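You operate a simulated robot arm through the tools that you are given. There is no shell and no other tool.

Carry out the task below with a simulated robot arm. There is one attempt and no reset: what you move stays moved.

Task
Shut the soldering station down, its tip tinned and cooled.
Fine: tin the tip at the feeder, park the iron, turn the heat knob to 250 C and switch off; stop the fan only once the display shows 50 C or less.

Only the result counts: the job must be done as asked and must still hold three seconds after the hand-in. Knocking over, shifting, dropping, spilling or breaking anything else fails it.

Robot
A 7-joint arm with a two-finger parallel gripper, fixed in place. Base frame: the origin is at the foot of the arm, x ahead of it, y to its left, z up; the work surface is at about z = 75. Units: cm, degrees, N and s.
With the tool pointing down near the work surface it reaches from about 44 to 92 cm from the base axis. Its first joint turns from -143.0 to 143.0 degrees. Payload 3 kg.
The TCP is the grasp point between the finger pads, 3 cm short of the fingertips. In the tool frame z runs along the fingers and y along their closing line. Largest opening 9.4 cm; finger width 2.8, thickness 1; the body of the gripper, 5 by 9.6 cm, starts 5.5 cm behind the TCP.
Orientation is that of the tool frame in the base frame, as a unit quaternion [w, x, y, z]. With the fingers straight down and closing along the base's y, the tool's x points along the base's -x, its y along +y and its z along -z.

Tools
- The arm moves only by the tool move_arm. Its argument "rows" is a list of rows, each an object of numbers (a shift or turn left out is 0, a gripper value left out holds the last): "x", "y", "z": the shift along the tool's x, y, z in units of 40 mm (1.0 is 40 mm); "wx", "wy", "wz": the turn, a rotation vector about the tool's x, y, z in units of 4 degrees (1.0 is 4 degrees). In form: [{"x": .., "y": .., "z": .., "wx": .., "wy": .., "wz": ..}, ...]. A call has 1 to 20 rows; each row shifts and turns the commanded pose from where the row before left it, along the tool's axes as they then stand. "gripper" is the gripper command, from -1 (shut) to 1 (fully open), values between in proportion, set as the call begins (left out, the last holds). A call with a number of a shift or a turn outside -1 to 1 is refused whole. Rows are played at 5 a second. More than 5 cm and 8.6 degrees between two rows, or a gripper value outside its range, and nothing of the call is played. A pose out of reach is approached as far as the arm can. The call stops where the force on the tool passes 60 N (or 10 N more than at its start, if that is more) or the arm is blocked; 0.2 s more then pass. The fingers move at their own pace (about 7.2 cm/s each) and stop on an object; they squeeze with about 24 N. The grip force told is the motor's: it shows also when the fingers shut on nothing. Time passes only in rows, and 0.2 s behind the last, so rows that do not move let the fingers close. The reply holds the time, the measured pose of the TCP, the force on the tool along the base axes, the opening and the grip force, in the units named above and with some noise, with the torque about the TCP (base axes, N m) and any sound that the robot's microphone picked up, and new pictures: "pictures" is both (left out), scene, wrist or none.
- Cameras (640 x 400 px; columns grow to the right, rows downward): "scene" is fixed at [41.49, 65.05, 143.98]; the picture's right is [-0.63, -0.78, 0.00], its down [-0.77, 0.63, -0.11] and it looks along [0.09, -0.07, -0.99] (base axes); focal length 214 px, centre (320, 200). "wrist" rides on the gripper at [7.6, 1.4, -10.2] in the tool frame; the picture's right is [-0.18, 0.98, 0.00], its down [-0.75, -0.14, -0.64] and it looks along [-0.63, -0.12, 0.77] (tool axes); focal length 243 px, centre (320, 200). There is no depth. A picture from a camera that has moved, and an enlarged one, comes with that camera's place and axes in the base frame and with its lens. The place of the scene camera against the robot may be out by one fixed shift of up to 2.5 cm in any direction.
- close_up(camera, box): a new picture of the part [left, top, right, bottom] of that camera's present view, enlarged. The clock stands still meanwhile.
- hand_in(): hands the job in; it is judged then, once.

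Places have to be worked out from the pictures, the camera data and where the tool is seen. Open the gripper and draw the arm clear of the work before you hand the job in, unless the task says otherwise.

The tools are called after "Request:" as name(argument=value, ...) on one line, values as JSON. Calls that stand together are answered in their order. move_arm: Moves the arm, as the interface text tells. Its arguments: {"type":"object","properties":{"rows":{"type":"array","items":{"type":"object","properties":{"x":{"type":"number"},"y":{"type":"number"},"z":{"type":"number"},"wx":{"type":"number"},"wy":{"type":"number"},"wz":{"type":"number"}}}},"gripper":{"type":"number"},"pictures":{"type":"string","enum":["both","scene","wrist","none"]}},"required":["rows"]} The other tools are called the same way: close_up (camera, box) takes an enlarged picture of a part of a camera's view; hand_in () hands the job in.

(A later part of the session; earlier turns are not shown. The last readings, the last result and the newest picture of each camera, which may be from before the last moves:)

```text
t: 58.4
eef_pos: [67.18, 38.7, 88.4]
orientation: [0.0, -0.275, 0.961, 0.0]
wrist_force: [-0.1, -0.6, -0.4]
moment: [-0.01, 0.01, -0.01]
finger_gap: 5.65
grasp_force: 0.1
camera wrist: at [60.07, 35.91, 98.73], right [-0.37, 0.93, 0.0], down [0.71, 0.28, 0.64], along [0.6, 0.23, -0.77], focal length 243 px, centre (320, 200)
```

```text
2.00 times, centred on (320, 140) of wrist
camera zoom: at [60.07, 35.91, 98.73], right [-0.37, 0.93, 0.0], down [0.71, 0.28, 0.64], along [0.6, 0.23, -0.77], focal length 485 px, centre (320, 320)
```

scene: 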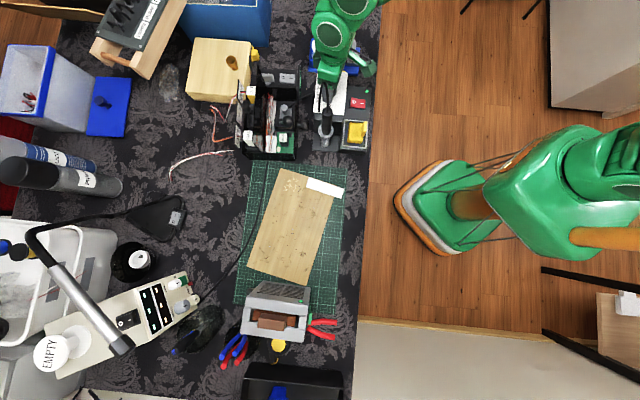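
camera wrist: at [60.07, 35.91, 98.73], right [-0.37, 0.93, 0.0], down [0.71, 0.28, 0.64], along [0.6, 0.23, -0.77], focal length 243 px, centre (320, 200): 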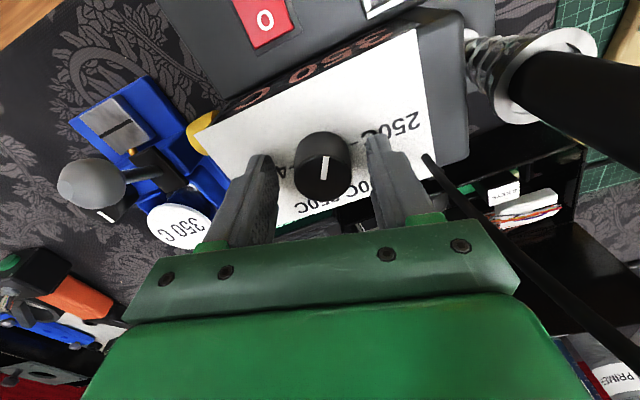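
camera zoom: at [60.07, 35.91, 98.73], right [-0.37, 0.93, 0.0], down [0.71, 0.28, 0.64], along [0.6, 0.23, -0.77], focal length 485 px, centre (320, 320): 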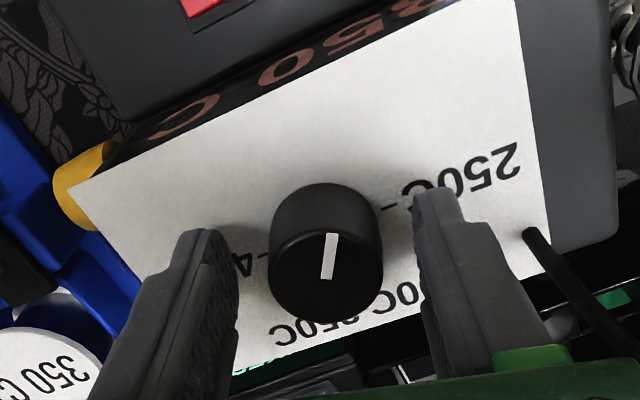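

The knob sits midway between the fingers. I close on it and turn counter-clockwise (toward lower temperatures on the dial) by 20° as a test, watching the display.

Request:
move_arm(rows=[{}, {}, {}], gripper=-1, pictures="none")

Request:
move_arm(rows=[{"wz": -0.7}, {"wz": -0.7}, {"wz": -0.9}, {"wz": -0.9}, {"wz": -0.9}, {"wz": -0.9}, {}, {}], pictures="wrist")

Request:
close_up(camera="wrist", box=[200, 0, 420, 200])

```text
t: 59.2
eef_pos: [67.09, 38.85, 88.62]
orientation: [-0.001, -0.276, 0.961, 0.001]
wrist_force: [-10.4, 16.1, -0.2]
moment: [0.53, 0.3, -0.05]
finger_gap: 3.29
grasp_force: 23.8
```

```text
t: 61.0
eef_pos: [67.2, 38.73, 88.43]
orientation: [0.0, -0.439, 0.898, 0.0]
wrist_force: [4.4, 12.0, 1.1]
moment: [0.47, -0.27, 0.0]
finger_gap: 3.31
grasp_force: 24.0
camera wrist: at [61.47, 33.63, 98.74], right [-0.66, 0.75, 0.0], down [0.57, 0.51, 0.64], along [0.48, 0.42, -0.77], focal length 243 px, centre (320, 200)
```

wrist: 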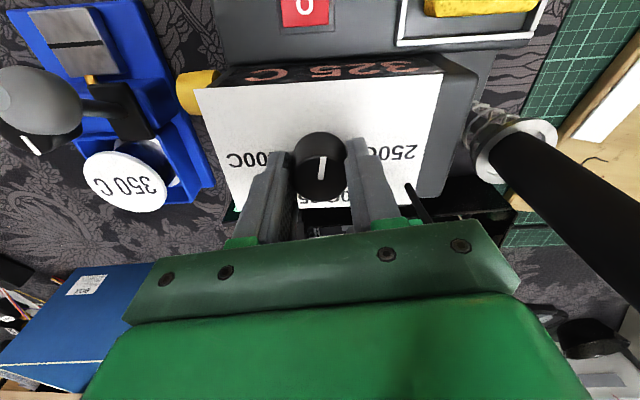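

```text
2.00 times, centred on (310, 100) of wrist
camera zoom: at [61.47, 33.63, 98.74], right [-0.66, 0.75, 0.0], down [0.57, 0.51, 0.64], along [0.48, 0.42, -0.77], focal length 485 px, centre (340, 400)
```

zoom: 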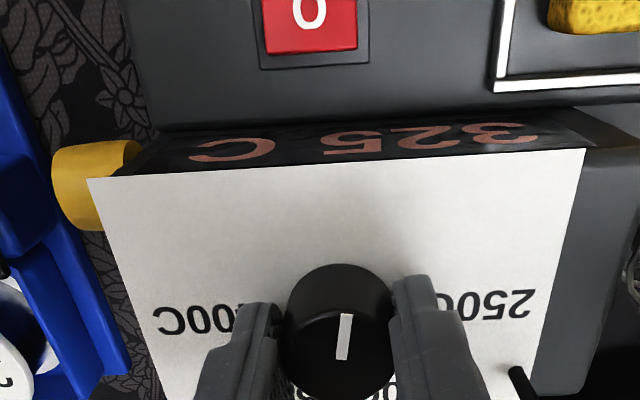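

The display now reads 325 C, so the set-point follows and counter-clockwise lowers it — the dial sense is right and the mark is simply on the opposite side. I hold briefly and re-read to see whether it is still moving.

Request:
move_arm(rows=[{"x": -0.01, "y": 0.01}, {}, {}, {}, {}], pictures="none")

Request:
close_up(camera="wrist", box=[200, 30, 460, 210])

```text
t: 62.2
eef_pos: [67.24, 38.89, 88.55]
orientation: [0.0, -0.439, 0.899, -0.001]
wrist_force: [7.6, 2.2, 4.2]
moment: [0.03, -0.25, 0.0]
finger_gap: 3.33
grasp_force: 24.2
```

```text
2.22 times, centred on (330, 120) of wrist
camera zoom: at [61.47, 33.64, 98.74], right [-0.66, 0.75, 0.0], down [0.57, 0.51, 0.64], along [0.48, 0.42, -0.77], focal length 539 px, centre (298, 378)
```

zoom: 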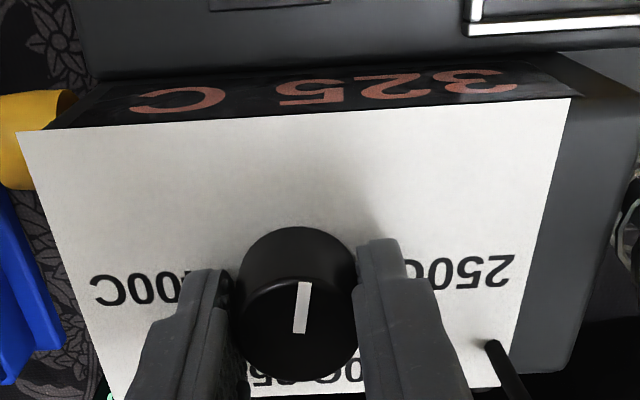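

Steady at 325 C. I keep turning counter-clockwise another 40°.

Request:
move_arm(rows=[{"wz": -0.9}, {"wz": -0.9}, {"wz": -0.9}, {"wz": -0.9}, {"wz": -0.9}, {"wz": -0.9}, {"wz": -0.9}, {"wz": -0.9}, {"wz": -0.9}, {"wz": -0.9}, {"wz": -1}, {}, {}], pictures="wrist")

Request:
close_up(camera="wrist", box=[180, 20, 480, 220])

```text
t: 65.0
eef_pos: [67.11, 38.88, 88.41]
orientation: [0.0, 0.72, -0.694, 0.0]
wrist_force: [22.3, 2.3, 2.5]
moment: [0.09, -0.67, 0.0]
finger_gap: 3.29
grasp_force: 24.0
camera wrist: at [66.06, 31.19, 98.73], right [-0.99, 0.15, 0.0], down [0.11, 0.76, 0.64], along [0.1, 0.64, -0.77], focal length 243 px, centre (320, 200)
```

wrist: 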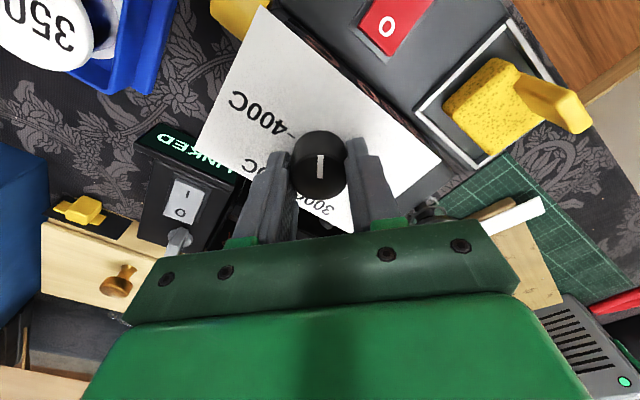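

```text
2.00 times, centred on (330, 120) of wrist
camera zoom: at [66.06, 31.19, 98.73], right [-0.99, 0.15, 0.0], down [0.11, 0.76, 0.64], along [0.1, 0.64, -0.77], focal length 485 px, centre (300, 360)
```

zoom: 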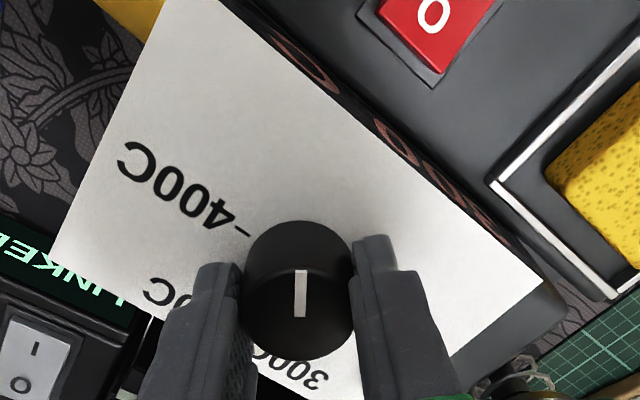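

Lateral load has grown to 22 N because I'm a millimetre or two off the knob axis; I release now, and check the station hasn't moved and what the display says.

Request:
move_arm(rows=[{}, {}, {}], gripper=0.2, pictures="both")

Request:
close_up(camera="scene", box=[300, 60, 380, 160])

Request:
close_up(camera="wrist", box=[180, 20, 480, 220])

```text
t: 65.8
eef_pos: [67.16, 38.85, 88.46]
orientation: [0.0, 0.72, -0.694, 0.0]
wrist_force: [-0.3, -0.4, 0.2]
moment: [-0.01, -0.02, -0.01]
finger_gap: 5.64
grasp_force: 0.0
camera wrist: at [66.05, 31.16, 98.73], right [-0.99, 0.15, 0.0], down [0.11, 0.76, 0.64], along [0.1, 0.63, -0.77], focal length 243 px, centre (320, 200)
```

scene: 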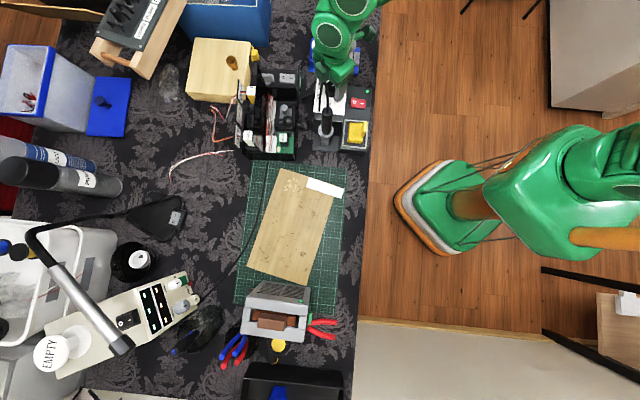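
wrist: 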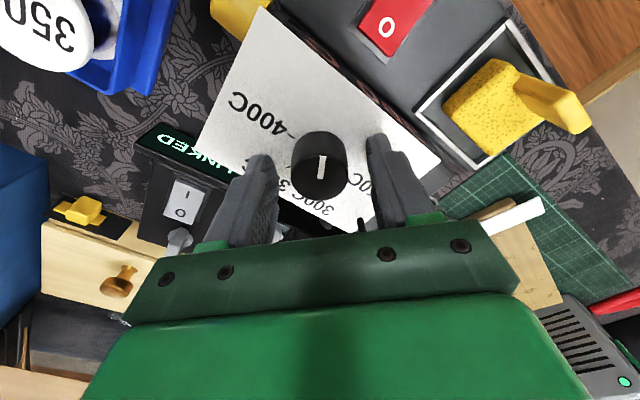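

```text
4.00 times, centred on (340, 110) of scene
camera zoom: at [41.49, 65.05, 143.98], right [-0.63, -0.78, 0.0], down [-0.77, 0.63, -0.11], along [0.09, -0.07, -0.99], focal length 858 px, centre (240, 560)
```

zoom: 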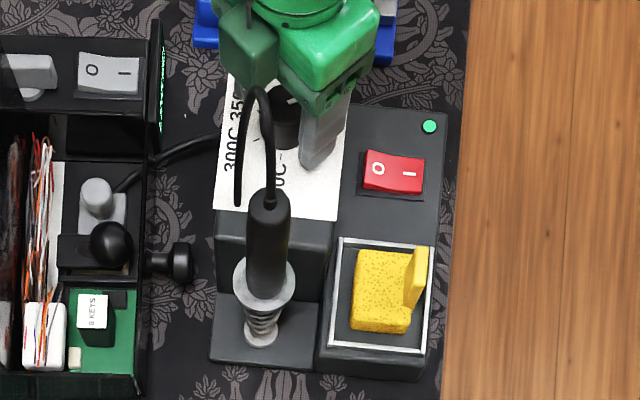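

```text
2.00 times, centred on (330, 120) of wrist
camera zoom: at [66.05, 31.16, 98.73], right [-0.99, 0.15, 0.0], down [0.11, 0.76, 0.64], along [0.1, 0.63, -0.77], focal length 485 px, centre (300, 360)
```

zoom: 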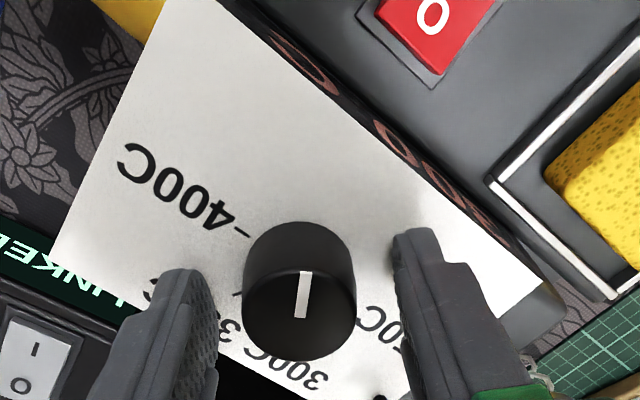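

The station shows no perceptible shift, and the knob axis is about 1–2 mm toward +x of my TCP. I correct that, rotate the open gripper back 60° clockwise around the knob, and re-read the display.

Request:
move_arm(rows=[{"y": -0.03}, {"wz": 1}, {"wz": 1}, {"wz": 1}, {"wz": 1}, {"wz": 1}, {"wz": 1}, {"wz": 1}, {"wz": 1}, {"wz": 1}, {"wz": 1}, {"wz": 1}, {"wz": 1}, {"wz": 1}, {"wz": 1}, {"wz": 1}, {}, {}], pictures="wrist")

Request:
close_up(camera="wrist", box=[200, 40, 440, 220])

```text
t: 69.6
eef_pos: [67.22, 38.93, 88.48]
orientation: [-0.001, -0.276, 0.961, -0.001]
wrist_force: [-0.5, -0.2, 0.2]
moment: [0.02, -0.02, 0.0]
finger_gap: 5.63
grasp_force: 0.0
camera wrist: at [60.16, 36.0, 98.71], right [-0.37, 0.93, 0.0], down [0.71, 0.28, 0.64], along [0.6, 0.23, -0.77], focal length 243 px, centre (320, 200)
```

wrist: 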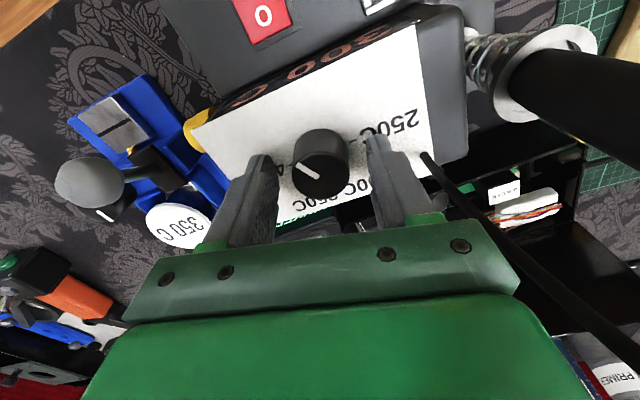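

```text
2.22 times, centred on (320, 130) of wrist
camera zoom: at [60.16, 36.0, 98.71], right [-0.37, 0.93, 0.0], down [0.71, 0.28, 0.64], along [0.6, 0.23, -0.77], focal length 539 px, centre (320, 356)
```

zoom: 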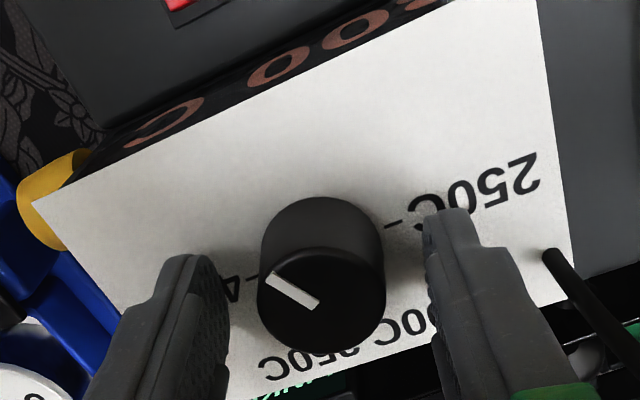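

Display reads 300 C after 60°, exactly as the dial spacing predicts. I close on the knob again and check the side load.

Request:
move_arm(rows=[{}, {}, {}], gripper=-1, pictures="none")

```text
t: 70.4
eef_pos: [67.21, 38.97, 88.5]
orientation: [0.001, -0.276, 0.961, 0.001]
wrist_force: [-5.0, 6.5, -1.1]
moment: [0.24, 0.15, -0.04]
finger_gap: 3.35
grasp_force: 24.1
```

Only 8 N side load now. Turning counter-clockwise 30° first with a tiny correction.

Request:
move_arm(rows=[{"y": 0.01}, {"wz": -0.9}, {"wz": -0.9}, {"wz": -0.9}, {"wz": -0.9}, {"wz": -0.9}, {"wz": -1}, {"wz": -1}, {"wz": -1}, {}, {}], pictures="none")

Request:
close_up(camera="wrist", box=[200, 20, 460, 210])

```text
t: 72.8
eef_pos: [67.24, 38.84, 88.4]
orientation: [-0.001, -0.516, 0.857, 0.0]
wrist_force: [-5.2, -4.7, 0.3]
moment: [-0.21, 0.21, 0.04]
finger_gap: 3.3
grasp_force: 24.5
```

```text
2.11 times, centred on (330, 115) of wrist
camera zoom: at [62.51, 32.77, 98.73], right [-0.78, 0.62, 0.0], down [0.48, 0.6, 0.64], along [0.4, 0.5, -0.77], focal length 511 px, centre (299, 379)
```

zoom: 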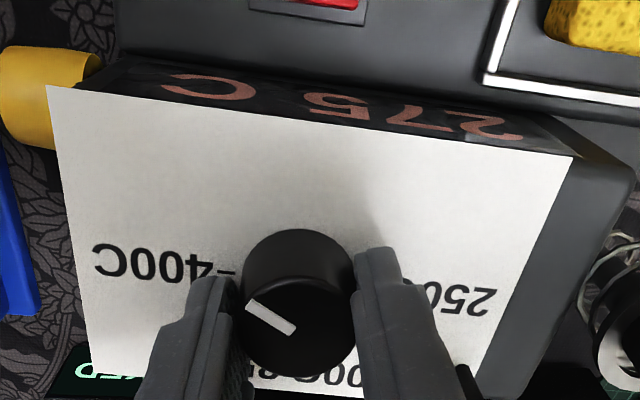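

Display reads 275 C after 90° total. Another 30° should give 250 C.

Request:
move_arm(rows=[{"wz": -0.9}, {"wz": -0.9}, {"wz": -0.9}, {"wz": -0.9}, {"wz": -0.9}, {"wz": -1}, {"wz": -1}, {"wz": -1}, {}, {}], pictures="wrist")

Request:
close_up(camera="wrist", box=[200, 20, 460, 210])

```text
t: 75.0
eef_pos: [67.31, 38.87, 88.49]
orientation: [-0.001, 0.72, -0.694, -0.001]
wrist_force: [-13.9, 3.9, -0.3]
moment: [0.15, 0.49, -0.03]
finger_gap: 3.3
grasp_force: 23.8
camera wrist: at [66.2, 31.2, 98.74], right [-0.99, 0.15, 0.0], down [0.11, 0.76, 0.64], along [0.1, 0.64, -0.77], focal length 243 px, centre (320, 200)
```

wrist: 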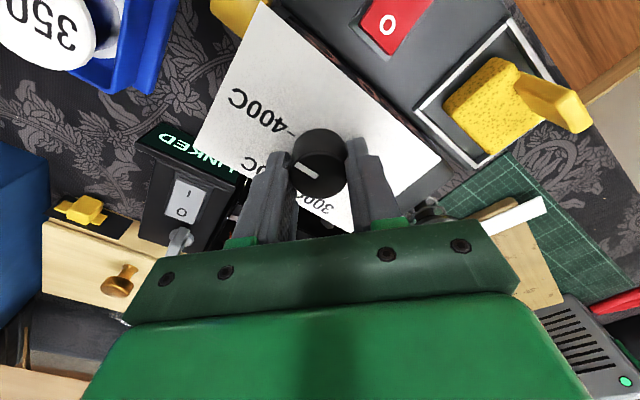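

```text
2.11 times, centred on (330, 115) of wrist
camera zoom: at [66.2, 31.2, 98.74], right [-0.99, 0.15, 0.0], down [0.11, 0.76, 0.64], along [0.1, 0.64, -0.77], focal length 511 px, centre (299, 379)
```

zoom: 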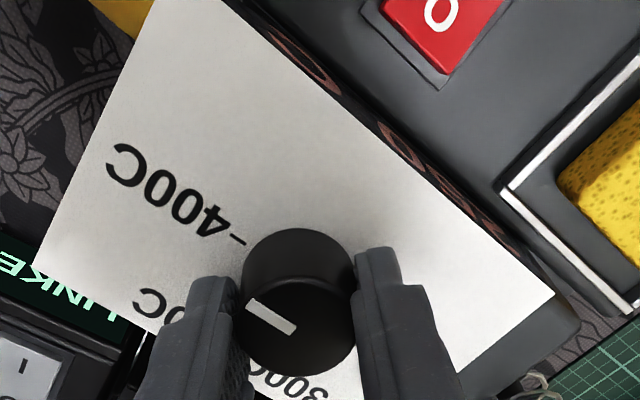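

The mark now lies opposite 250C as expected. I release, rise clear of the knob, and turn back to read the display squarely.

Request:
move_arm(rows=[{}, {}, {}], gripper=0.2, pictures="none")

Request:
move_arm(rows=[{"z": -0.3}, {"z": -0.5}, {"z": -0.7}, {"z": -0.8}, {"z": -0.8}, {"z": -0.5, "wz": 1}, {"wz": 1}, {"wz": 1}, {"wz": 1}, {"wz": 1}, {"wz": 1}, {"wz": 1}, {"wz": 1}, {"wz": 1}, {"wz": 1}, {}], pictures="both")

Request:
close_up(camera="wrist", box=[200, 20, 460, 210])

Request:
close_up(camera="scene", box=[300, 60, 380, 160])

```text
t: 75.8
eef_pos: [67.18, 38.98, 88.49]
orientation: [0.0, 0.72, -0.694, 0.0]
wrist_force: [-0.4, -0.7, 0.2]
moment: [0.03, -0.01, 0.01]
finger_gap: 5.62
grasp_force: 0.0
```

```text
t: 79.2
eef_pos: [67.25, 38.86, 102.89]
orientation: [0.0, -0.439, 0.899, 0.0]
wrist_force: [-0.1, -0.4, 0.0]
moment: [-0.02, 0.03, 0.03]
finger_gap: 5.64
grasp_force: 0.0
camera wrist: at [61.49, 33.71, 113.13], right [-0.66, 0.75, 0.0], down [0.57, 0.51, 0.64], along [0.48, 0.42, -0.77], focal length 243 px, centre (320, 200)
```

scene: 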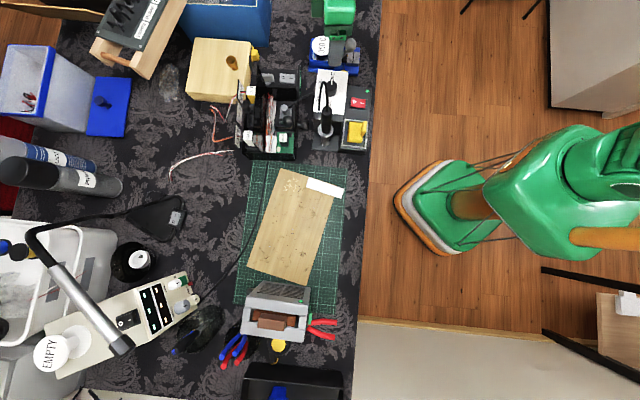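
wrist: 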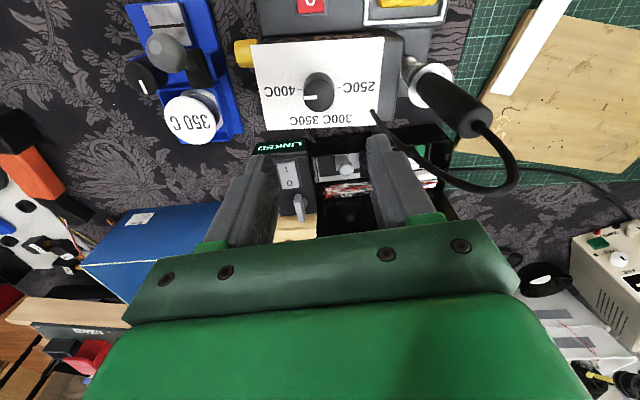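

```text
2.11 times, centred on (330, 115) of wrist
camera zoom: at [61.49, 33.71, 113.13], right [-0.66, 0.75, 0.0], down [0.57, 0.51, 0.64], along [0.48, 0.42, -0.77], focal length 511 px, centre (299, 379)
```

zoom: 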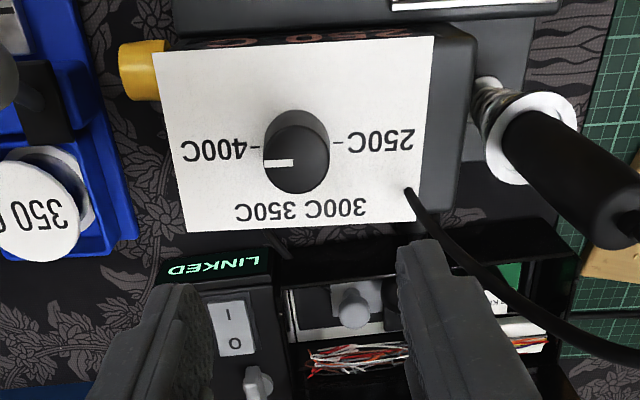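

```text
4.00 times, centred on (340, 110) of scene
camera zoom: at [41.49, 65.05, 143.98], right [-0.63, -0.78, 0.0], down [-0.77, 0.63, -0.11], along [0.09, -0.07, -0.99], focal length 858 px, centre (240, 560)
```

zoom: 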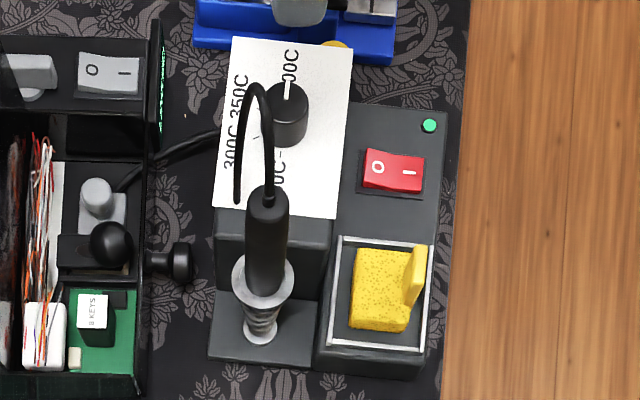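

The station moved at most a millimetre or two; the iron is still parked. I back off toward the robot to read the display squarely, closing the gripper.

Request:
move_arm(rows=[{"x": 0.93, "y": 0.09}, {"x": 0.93, "y": 0.09}, {"x": 0.93, "y": 0.09}, {"x": 0.93, "y": 0.09}, {}], gripper=-1, pictures="wrist")

Request:
close_up(camera="wrist", box=[240, 80, 440, 210])

```text
t: 80.4
eef_pos: [56.9, 27.96, 103.0]
orientation: [0.0, -0.439, 0.899, -0.001]
wrist_force: [1.1, 0.4, -0.2]
moment: [0.0, -0.01, -0.01]
finger_gap: 0.0
grasp_force: 24.0
camera wrist: at [51.19, 22.81, 113.29], right [-0.66, 0.75, 0.0], down [0.57, 0.51, 0.64], along [0.48, 0.42, -0.77], focal length 243 px, centre (320, 200)
```

wrist: 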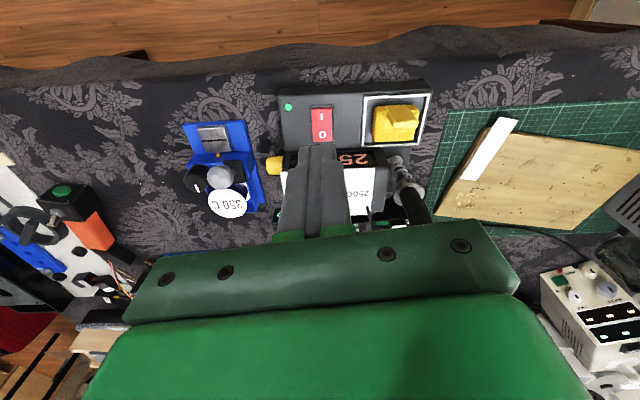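

```text
3.08 times, centred on (340, 145) of wrist
camera zoom: at [51.19, 22.81, 113.29], right [-0.66, 0.75, 0.0], down [0.57, 0.51, 0.64], along [0.48, 0.42, -0.77], focal length 746 px, centre (258, 369)
```

zoom: 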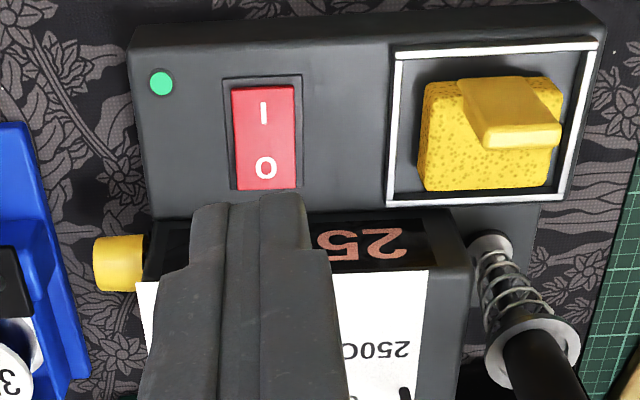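

The display shows "25…" with the rest hidden by the closed fingers. I step sideways 5 cm to read it in full before switching off.

Request:
move_arm(rows=[{"y": -0.7}, {"y": -0.7}, {}], pictures="none")

Request:
close_up(camera="wrist", box=[280, 80, 480, 230])

```text
t: 81.2
eef_pos: [61.38, 24.8, 103.15]
orientation: [0.001, -0.439, 0.898, -0.001]
wrist_force: [0.7, -0.4, -0.5]
moment: [0.02, 0.02, 0.0]
finger_gap: 0.01
grasp_force: 24.2
```

```text
2.67 times, centred on (380, 155) of wrist
camera zoom: at [55.66, 19.55, 113.33], right [-0.66, 0.75, 0.0], down [0.57, 0.51, 0.64], along [0.48, 0.43, -0.77], focal length 647 px, centre (160, 320)
```

zoom: 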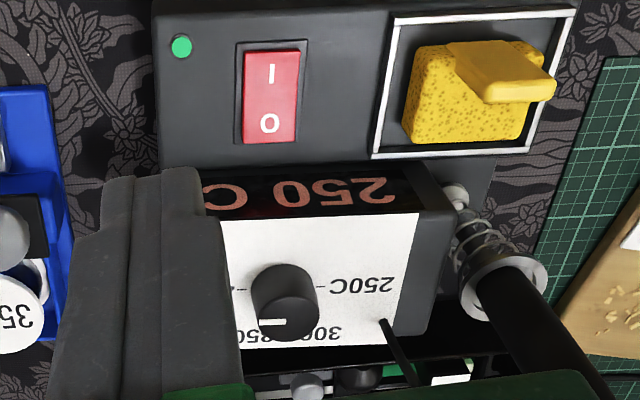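

Display confirmed at 250 C. Now the rocker: its "O" end is on the box side. I move over it and rotate 90° so the narrow side of the closed fingers lies along the rocker.

Request:
move_arm(rows=[{"x": -0.62, "y": 0.37}, {"x": -0.62, "y": 0.37}, {"x": -0.62, "y": 0.37}, {"wz": 1}, {"wz": 1}, {"wz": 1}, {"wz": 1}, {"wz": 1}, {"wz": 1}, {"wz": 1}, {"wz": 1}, {"wz": 1}, {"wz": 1}, {"wz": 1}, {"wz": 1}, {"wz": 1}, {"wz": 1}, {"wz": 1}, {"wz": 1}, {"wz": 1}], pictures="none")

Request:
move_arm(rows=[{"wz": 1}, {"wz": 1}, {"wz": 1}, {"wz": 1}, {"wz": 1}, {"wz": 0.5}, {"z": 0.8}, {"z": 0.8}, {"z": 0.8}, {}, {}], pictures="both")

Request:
close_up(camera="scene", box=[310, 60, 390, 150])

Request:
close_up(camera="wrist", box=[220, 60, 420, 220])

```text
t: 85.4
eef_pos: [62.46, 33.1, 102.88]
orientation: [0.001, 0.139, 0.99, 0.0]
wrist_force: [0.4, -0.2, -0.5]
moment: [-0.03, 0.03, 0.05]
finger_gap: 0.02
grasp_force: 23.8
```

```text
t: 87.8
eef_pos: [62.47, 33.05, 93.23]
orientation: [0.0, 0.325, 0.946, 0.0]
wrist_force: [-0.1, -1.0, 0.3]
moment: [-0.01, -0.02, 0.0]
finger_gap: 0.01
grasp_force: 23.9
camera wrist: at [57.46, 38.91, 103.55], right [0.75, 0.66, 0.0], down [0.51, -0.57, 0.64], along [0.43, -0.48, -0.77], focal length 243 px, centre (320, 200)
```

scene: 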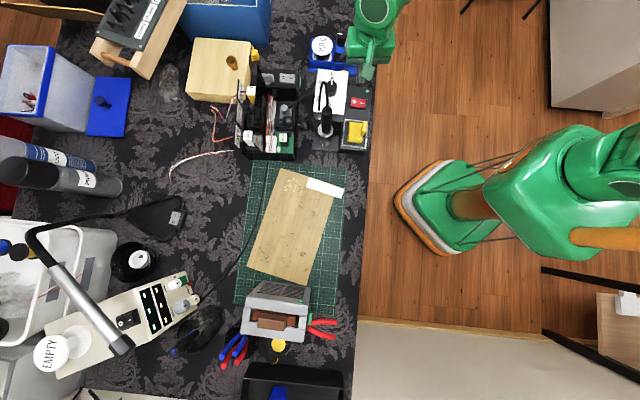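
wrist: 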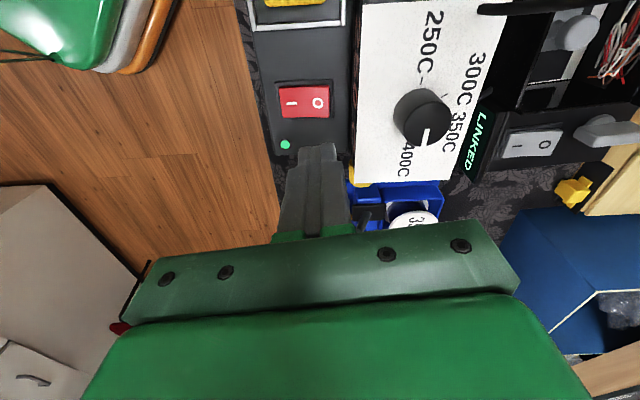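

```text
4.44 times, centred on (350, 105) of scene
camera zoom: at [41.49, 65.05, 143.98], right [-0.63, -0.78, 0.0], down [-0.77, 0.63, -0.11], along [0.09, -0.07, -0.99], focal length 953 px, centre (187, 622)
```

zoom: 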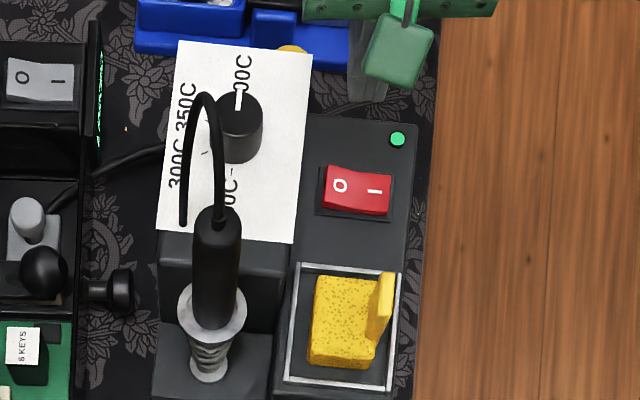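

```text
2.50 times, centred on (320, 140) of wrist
camera zoom: at [57.46, 38.91, 103.55], right [0.75, 0.66, 0.0], down [0.51, -0.57, 0.64], along [0.43, -0.48, -0.77], focal length 606 px, centre (320, 350)
```

zoom: 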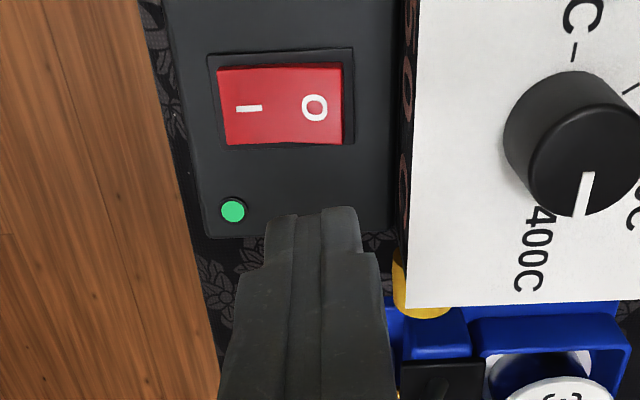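

The rocker's "O" mark is at about (62.3, 33.1, 80.3). I shift slightly outward toward its end and descend to just above it.

Request:
move_arm(rows=[{"y": 0.1, "x": 0.036}, {"z": 0.6}, {"z": 0.6}, {"z": 0.5}, {"z": 0.4}, {}, {}], pictures="wrist")

Request:
close_up(camera="scene", box=[310, 60, 390, 150])

Request:
close_up(camera="wrist", box=[220, 60, 420, 220])

```text
t: 89.4
eef_pos: [62.57, 33.59, 84.9]
orientation: [0.0, 0.325, 0.946, -0.001]
wrist_force: [-0.3, 0.1, -0.4]
moment: [-0.01, -0.02, -0.03]
finger_gap: 0.0
grasp_force: 24.3
camera wrist: at [57.54, 39.32, 95.18], right [0.75, 0.66, 0.0], down [0.51, -0.57, 0.64], along [0.43, -0.48, -0.77], focal length 243 px, centre (320, 200)
```

wrist: 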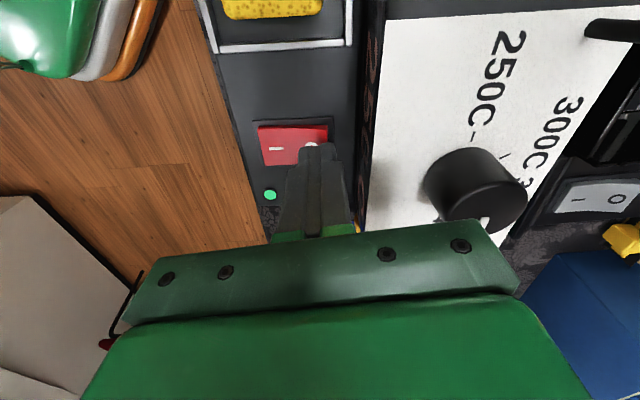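

```text
4.44 times, centred on (350, 105) of scene
camera zoom: at [41.49, 65.05, 143.98], right [-0.63, -0.78, 0.0], down [-0.77, 0.63, -0.11], along [0.09, -0.07, -0.99], focal length 953 px, centre (187, 622)
```

zoom: 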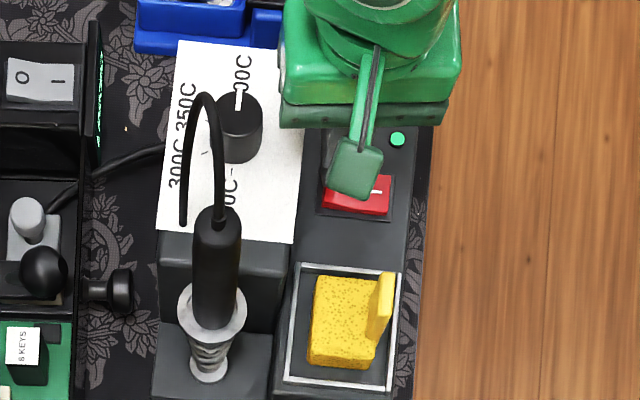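

```text
2.50 times, centred on (320, 140) of wrist
camera zoom: at [57.54, 39.32, 95.18], right [0.75, 0.66, 0.0], down [0.51, -0.57, 0.64], along [0.43, -0.48, -0.77], focal length 606 px, centre (320, 350)
```

zoom: 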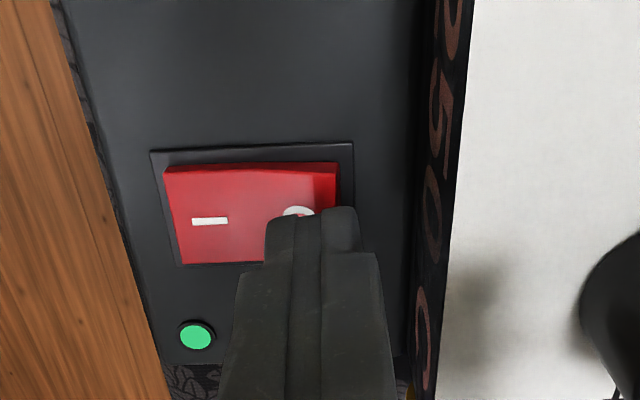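

The fingertip is above the "O" half. Lowering in small steps until the rocker clicks.

Request:
move_arm(rows=[{"z": 0.12}, {"z": 0.12}, {}], pictures="none")

Request:
move_arm(rows=[{"z": 0.05}, {"z": 0.05}, {}], pictures="wrist")

Request:
close_up(camera="wrist", box=[220, 60, 420, 220])

```text
t: 90.2
eef_pos: [62.48, 33.67, 83.98]
orientation: [0.001, 0.324, 0.946, 0.0]
wrist_force: [-0.6, 1.1, 0.3]
moment: [0.0, -0.01, -0.01]
finger_gap: 0.02
grasp_force: 24.3
```

```text
t: 91.0
eef_pos: [62.6, 33.6, 83.5]
orientation: [0.0, 0.324, 0.946, 0.0]
wrist_force: [-0.4, -0.1, 0.7]
moment: [-0.01, -0.03, -0.02]
finger_gap: 0.0
grasp_force: 23.7
camera wrist: at [57.56, 39.37, 93.8], right [0.75, 0.66, 0.0], down [0.51, -0.57, 0.64], along [0.42, -0.48, -0.77], focal length 243 px, centre (320, 200)
```

wrist: 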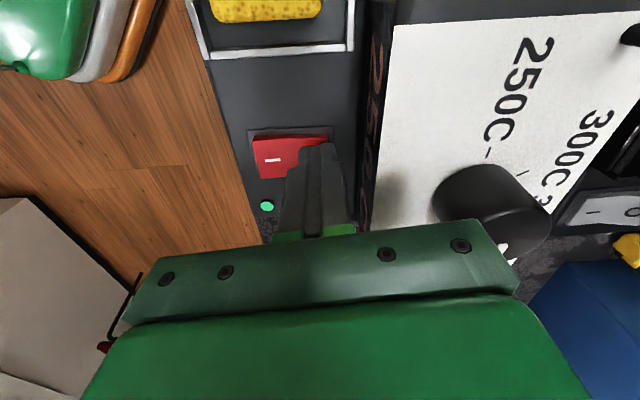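

```text
2.50 times, centred on (320, 140) of wrist
camera zoom: at [57.56, 39.37, 93.8], right [0.75, 0.66, 0.0], down [0.51, -0.57, 0.64], along [0.42, -0.48, -0.77], focal length 606 px, centre (320, 350)
```

zoom: 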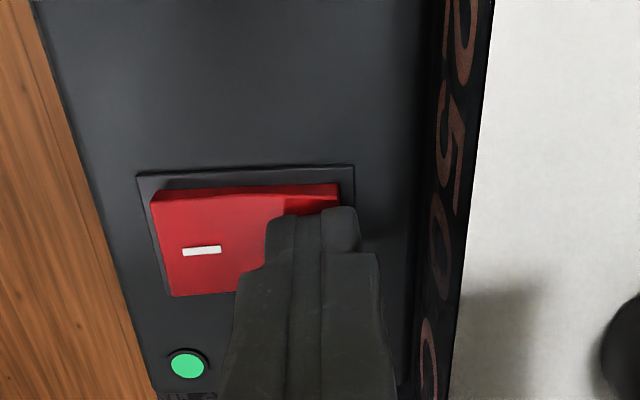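

Almost touching. Continuing in 1.5 mm steps with force readings.

Request:
move_arm(rows=[{"z": 0.04}, {}], pictures="none")

Request:
move_arm(rows=[{"z": 0.04}, {}], pictures="none")

Request:
move_arm(rows=[{"z": 0.04}, {}], pictures="none")

Request:
close_up(camera="wrist", box=[220, 60, 420, 220])

```text
t: 91.6
eef_pos: [62.64, 33.58, 83.44]
orientation: [0.0, 0.324, 0.946, 0.0]
wrist_force: [0.4, -1.0, 0.5]
moment: [-0.02, 0.02, -0.02]
finger_gap: 0.0
grasp_force: 24.1
```

```text
t: 92.2
eef_pos: [62.59, 33.51, 83.31]
orientation: [0.0, 0.324, 0.946, 0.0]
wrist_force: [-2.2, -1.8, 23.4]
moment: [-0.05, 0.44, 0.03]
finger_gap: 0.02
grasp_force: 23.9
```

```text
t: 92.7
eef_pos: [62.63, 33.57, 83.34]
orientation: [0.0, 0.325, 0.946, 0.001]
wrist_force: [-12.0, -6.9, 21.4]
moment: [-0.19, 0.68, 0.12]
finger_gap: 0.0
grasp_force: 23.7
stopped in row 2: the force on the tool passed its limit at 64 N (the readings are from after the stop); the commanded pose is now the measured one
```

```text
2.50 times, centred on (320, 140) of wrist
camera zoom: at [57.6, 39.34, 93.6], right [0.75, 0.66, 0.0], down [0.51, -0.58, 0.64], along [0.43, -0.48, -0.77], focal length 606 px, centre (320, 350)
```

zoom: 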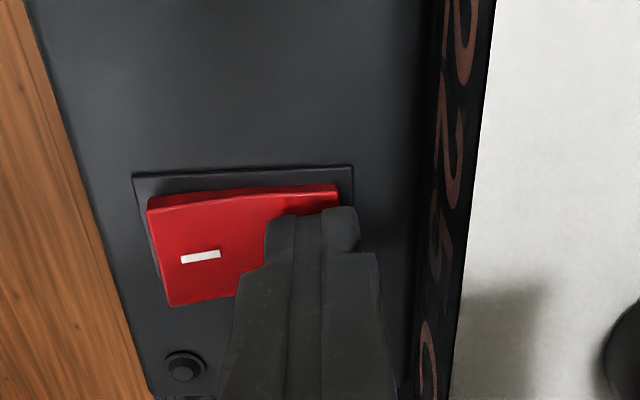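

The green LED is out and the display is dropping: the station is off. I lift away immediately.

Request:
move_arm(rows=[{"z": -0.1}, {"z": -0.3}, {"z": -0.6}, {"z": -0.8}, {"z": -0.8}, {"z": -0.8}, {}], pictures="both")

Request:
close_up(camera="scene", box=[300, 60, 380, 160])

Request:
close_up(camera="wrist", box=[220, 20, 460, 200])

```text
t: 94.3
eef_pos: [62.58, 33.54, 96.75]
orientation: [0.0, 0.324, 0.946, 0.0]
wrist_force: [0.8, 0.6, 0.2]
moment: [-0.01, -0.01, -0.04]
finger_gap: 0.01
grasp_force: 24.6
camera wrist: at [57.52, 39.31, 106.99], right [0.75, 0.66, 0.0], down [0.51, -0.58, 0.64], along [0.43, -0.48, -0.77], focal length 243 px, centre (320, 200)
```

scene: 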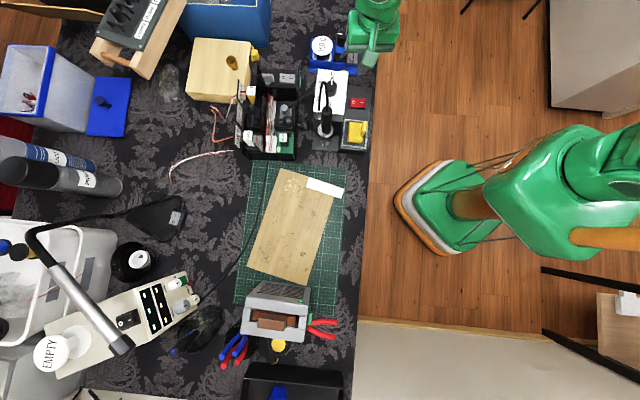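
wrist: 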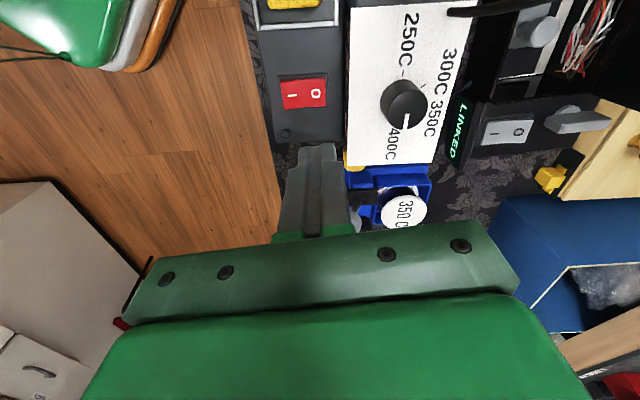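

```text
4.00 times, centred on (340, 110) of scene
camera zoom: at [41.49, 65.05, 143.98], right [-0.63, -0.78, 0.0], down [-0.77, 0.63, -0.11], along [0.09, -0.07, -0.99], focal length 858 px, centre (240, 560)
```

zoom: 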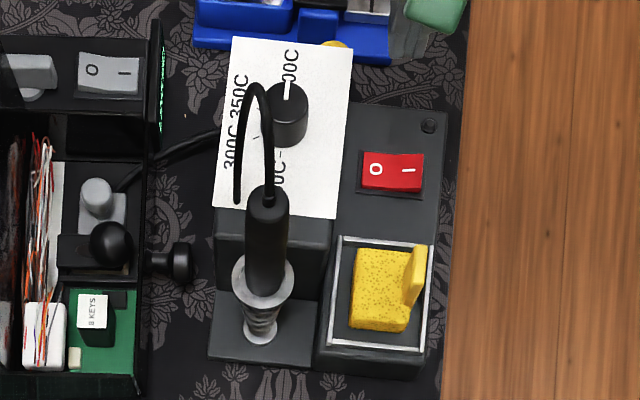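

```text
2.22 times, centred on (340, 110) of wrist
camera zoom: at [57.52, 39.31, 106.99], right [0.75, 0.66, 0.0], down [0.51, -0.58, 0.64], along [0.43, -0.48, -0.77], focal length 539 px, centre (276, 400)
```

zoom: 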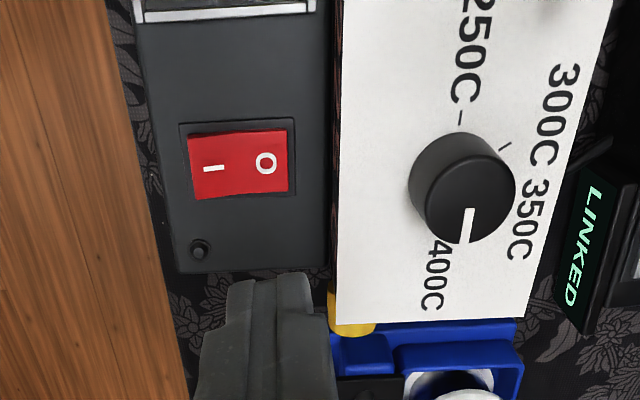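

Off confirmed: LED dark, "O" side down, knob untouched, station in place. Now I return to a viewing pose for the display to see how quickly it cools.

Request:
move_arm(rows=[{"z": -0.8, "wz": -1}, {"z": -0.6, "wz": -1}, {"wz": -1}, {"wz": -1}, {"wz": -1}, {"wz": -1}, {"wz": -1}, {"wz": -1}, {"wz": -1}, {"wz": -1}, {"wz": -1}, {"wz": -1}, {"wz": -1}, {"wz": -1}, {"wz": -1}, {"wz": -1}, {"wz": -1}, {"wz": -1}, {"wz": -1}, {"wz": -1}], pictures="none")

Request:
move_arm(rows=[{"wz": -1}, {"wz": -1}, {"wz": -0.5}, {"x": 0.9, "y": -0.3}, {"x": 0.9, "y": -0.5}, {}], pictures="wrist")

Request:
close_up(camera="wrist", box=[280, 60, 480, 220])

```text
t: 98.5
eef_pos: [62.69, 33.5, 102.38]
orientation: [0.0, -0.36, 0.933, 0.0]
wrist_force: [0.0, -0.3, 0.0]
moment: [0.03, 0.0, 0.0]
finger_gap: 0.0
grasp_force: 24.0
```

```text
t: 99.9
eef_pos: [60.65, 25.8, 102.47]
orientation: [0.001, -0.439, 0.898, -0.001]
wrist_force: [-0.7, 0.4, 0.4]
moment: [0.0, -0.01, -0.01]
finger_gap: 0.0
grasp_force: 24.0
camera wrist: at [54.89, 20.66, 112.71], right [-0.66, 0.75, 0.0], down [0.57, 0.51, 0.64], along [0.48, 0.43, -0.77], focal length 243 px, centre (320, 200)
```

wrist: 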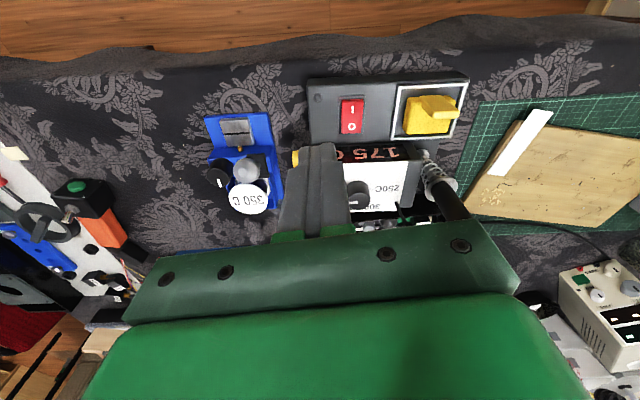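

```text
2.50 times, centred on (380, 140) of wrist
camera zoom: at [54.89, 20.66, 112.71], right [-0.66, 0.75, 0.0], down [0.57, 0.51, 0.64], along [0.48, 0.43, -0.77], focal length 606 px, centre (170, 350)
```

zoom: 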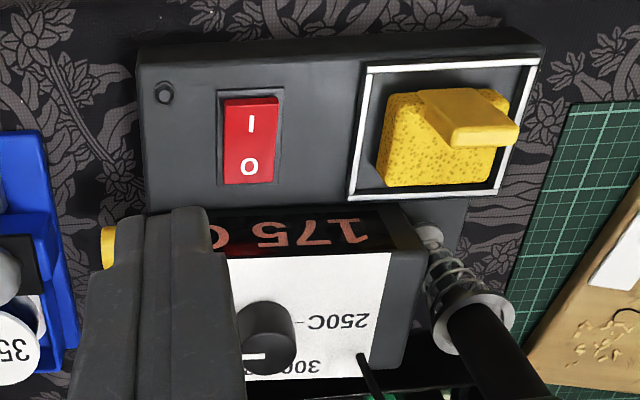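

175 C at t=99.9, cooling about 10 C/s. I wait in place and re-read.

Request:
move_arm(rows=[{}, {}, {}, {}, {}, {}, {}, {}, {}, {}, {}, {}, {}, {}, {}, {}, {}, {}, {}, {}], pictures="none")

Request:
move_arm(rows=[{}, {}, {}, {}, {}, {}, {}, {}, {}, {}, {}, {}, {}, {}, {}, {}, {}, {}, {}, {}], pictures="none")

Request:
close_up(camera="wrist", box=[330, 120, 430, 190])

```text
t: 104.1
eef_pos: [60.57, 25.9, 102.33]
orientation: [0.001, -0.439, 0.899, 0.001]
wrist_force: [0.2, 0.5, -0.2]
moment: [0.05, 0.0, -0.02]
finger_gap: 0.0
grasp_force: 24.0
```

```text
t: 108.3
eef_pos: [60.61, 25.83, 102.54]
orientation: [0.001, -0.439, 0.899, 0.0]
wrist_force: [-0.4, -0.4, -0.3]
moment: [0.0, 0.01, -0.01]
finger_gap: 0.0
grasp_force: 24.1
```

```text
5.71 times, centred on (380, 155) of wrist
camera zoom: at [54.9, 20.69, 112.7], right [-0.66, 0.75, 0.0], down [0.57, 0.51, 0.64], along [0.48, 0.43, -0.77], focal length 1386 px, centre (-23, 457)
```

zoom: 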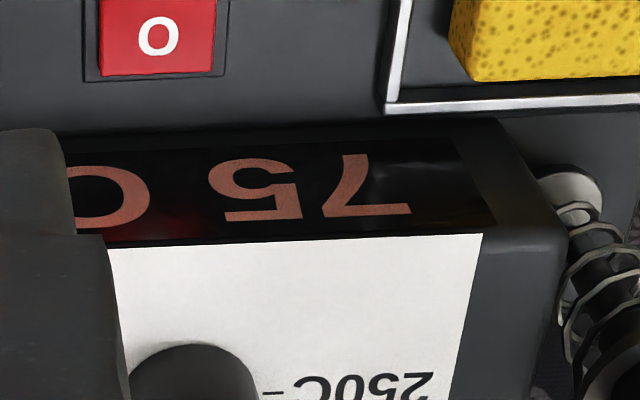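

75 C at t=108. Waiting four to six more seconds.

Request:
move_arm(rows=[{}, {}, {}, {}, {}, {}, {}, {}, {}, {}, {}, {}, {}, {}, {}, {}, {}, {}, {}, {}], pictures="none")

Request:
close_up(camera="wrist", box=[330, 120, 430, 190])

```text
t: 112.5
eef_pos: [60.67, 25.93, 102.45]
orientation: [0.002, -0.439, 0.899, 0.0]
wrist_force: [-0.2, 0.8, 0.5]
moment: [0.0, -0.02, 0.03]
finger_gap: 0.0
grasp_force: 24.5
```

```text
5.71 times, centred on (380, 155) of wrist
camera zoom: at [54.9, 20.69, 112.71], right [-0.66, 0.75, 0.0], down [0.57, 0.51, 0.64], along [0.48, 0.43, -0.77], focal length 1386 px, centre (-23, 457)
```

zoom: 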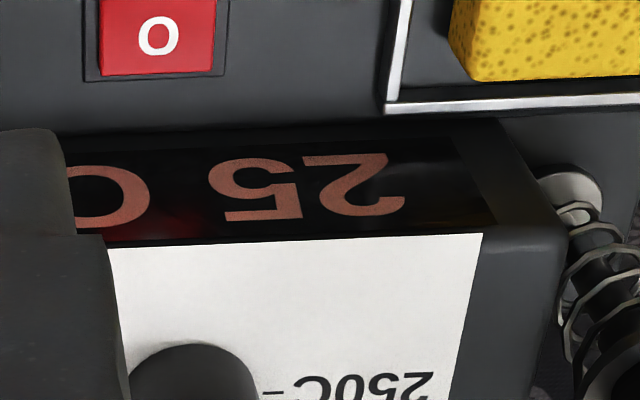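

The display shows 25 C, so the fan may be stopped now. I carry the closed gripper high along the table edge toward the fume extractor near (25, 83) to look at its green side switch.

Request:
move_arm(rows=[{"y": 0.95, "x": -0.08}, {"y": 0.95, "x": -0.08}, {"y": 0.95, "x": -0.08}, {"y": 0.95, "x": -0.08}, {"y": 0.95, "x": -0.08}, {"y": 0.95, "x": -0.08}, {"y": 0.95, "x": -0.08}, {"y": 0.95, "x": -0.08}, {"y": 0.95, "x": -0.08}, {"y": 0.95, "x": -0.08}, {"y": 0.95, "x": -0.08}, {"y": 0.95, "x": -0.08}, {"y": 0.95, "x": -0.08}, {"y": 0.95, "x": -0.08}, {"y": 0.95, "x": -0.08}, {"y": 0.95, "x": -0.08}, {}, {}], pictures="both")

Request:
close_up(camera="wrist", box=[220, 40, 480, 230])

```text
t: 116.3
eef_pos: [16.05, 67.23, 102.19]
orientation: [0.0, -0.438, 0.899, 0.0]
wrist_force: [-0.2, 1.2, -0.8]
moment: [0.01, 0.01, 0.02]
finger_gap: 0.0
grasp_force: 24.0
camera wrist: at [10.28, 62.07, 112.54], right [-0.66, 0.75, 0.0], down [0.57, 0.51, 0.64], along [0.48, 0.43, -0.77], focal length 243 px, centre (320, 200)
```

scene: 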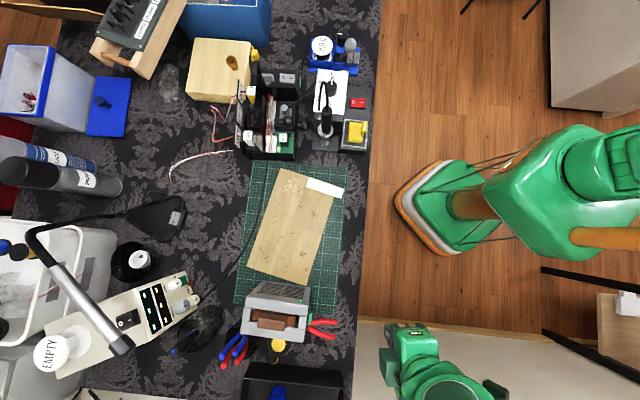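
wrist: 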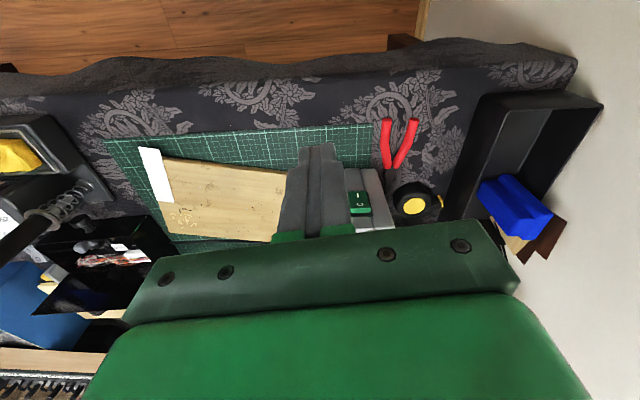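

```text
2.11 times, centred on (350, 135) of wrist
camera zoom: at [10.28, 62.07, 112.54], right [-0.66, 0.75, 0.0], down [0.57, 0.51, 0.64], along [0.48, 0.43, -0.77], focal length 511 px, centre (257, 337)
```

zoom: 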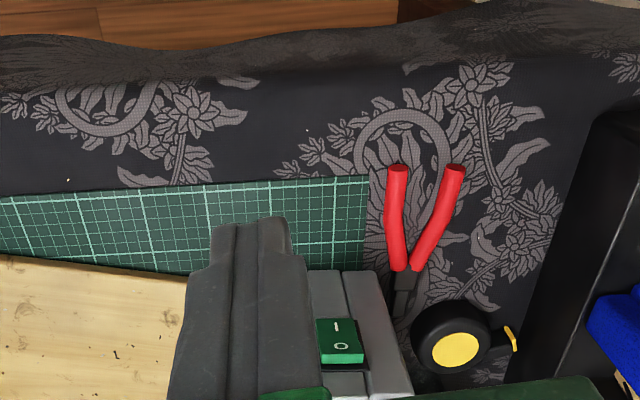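

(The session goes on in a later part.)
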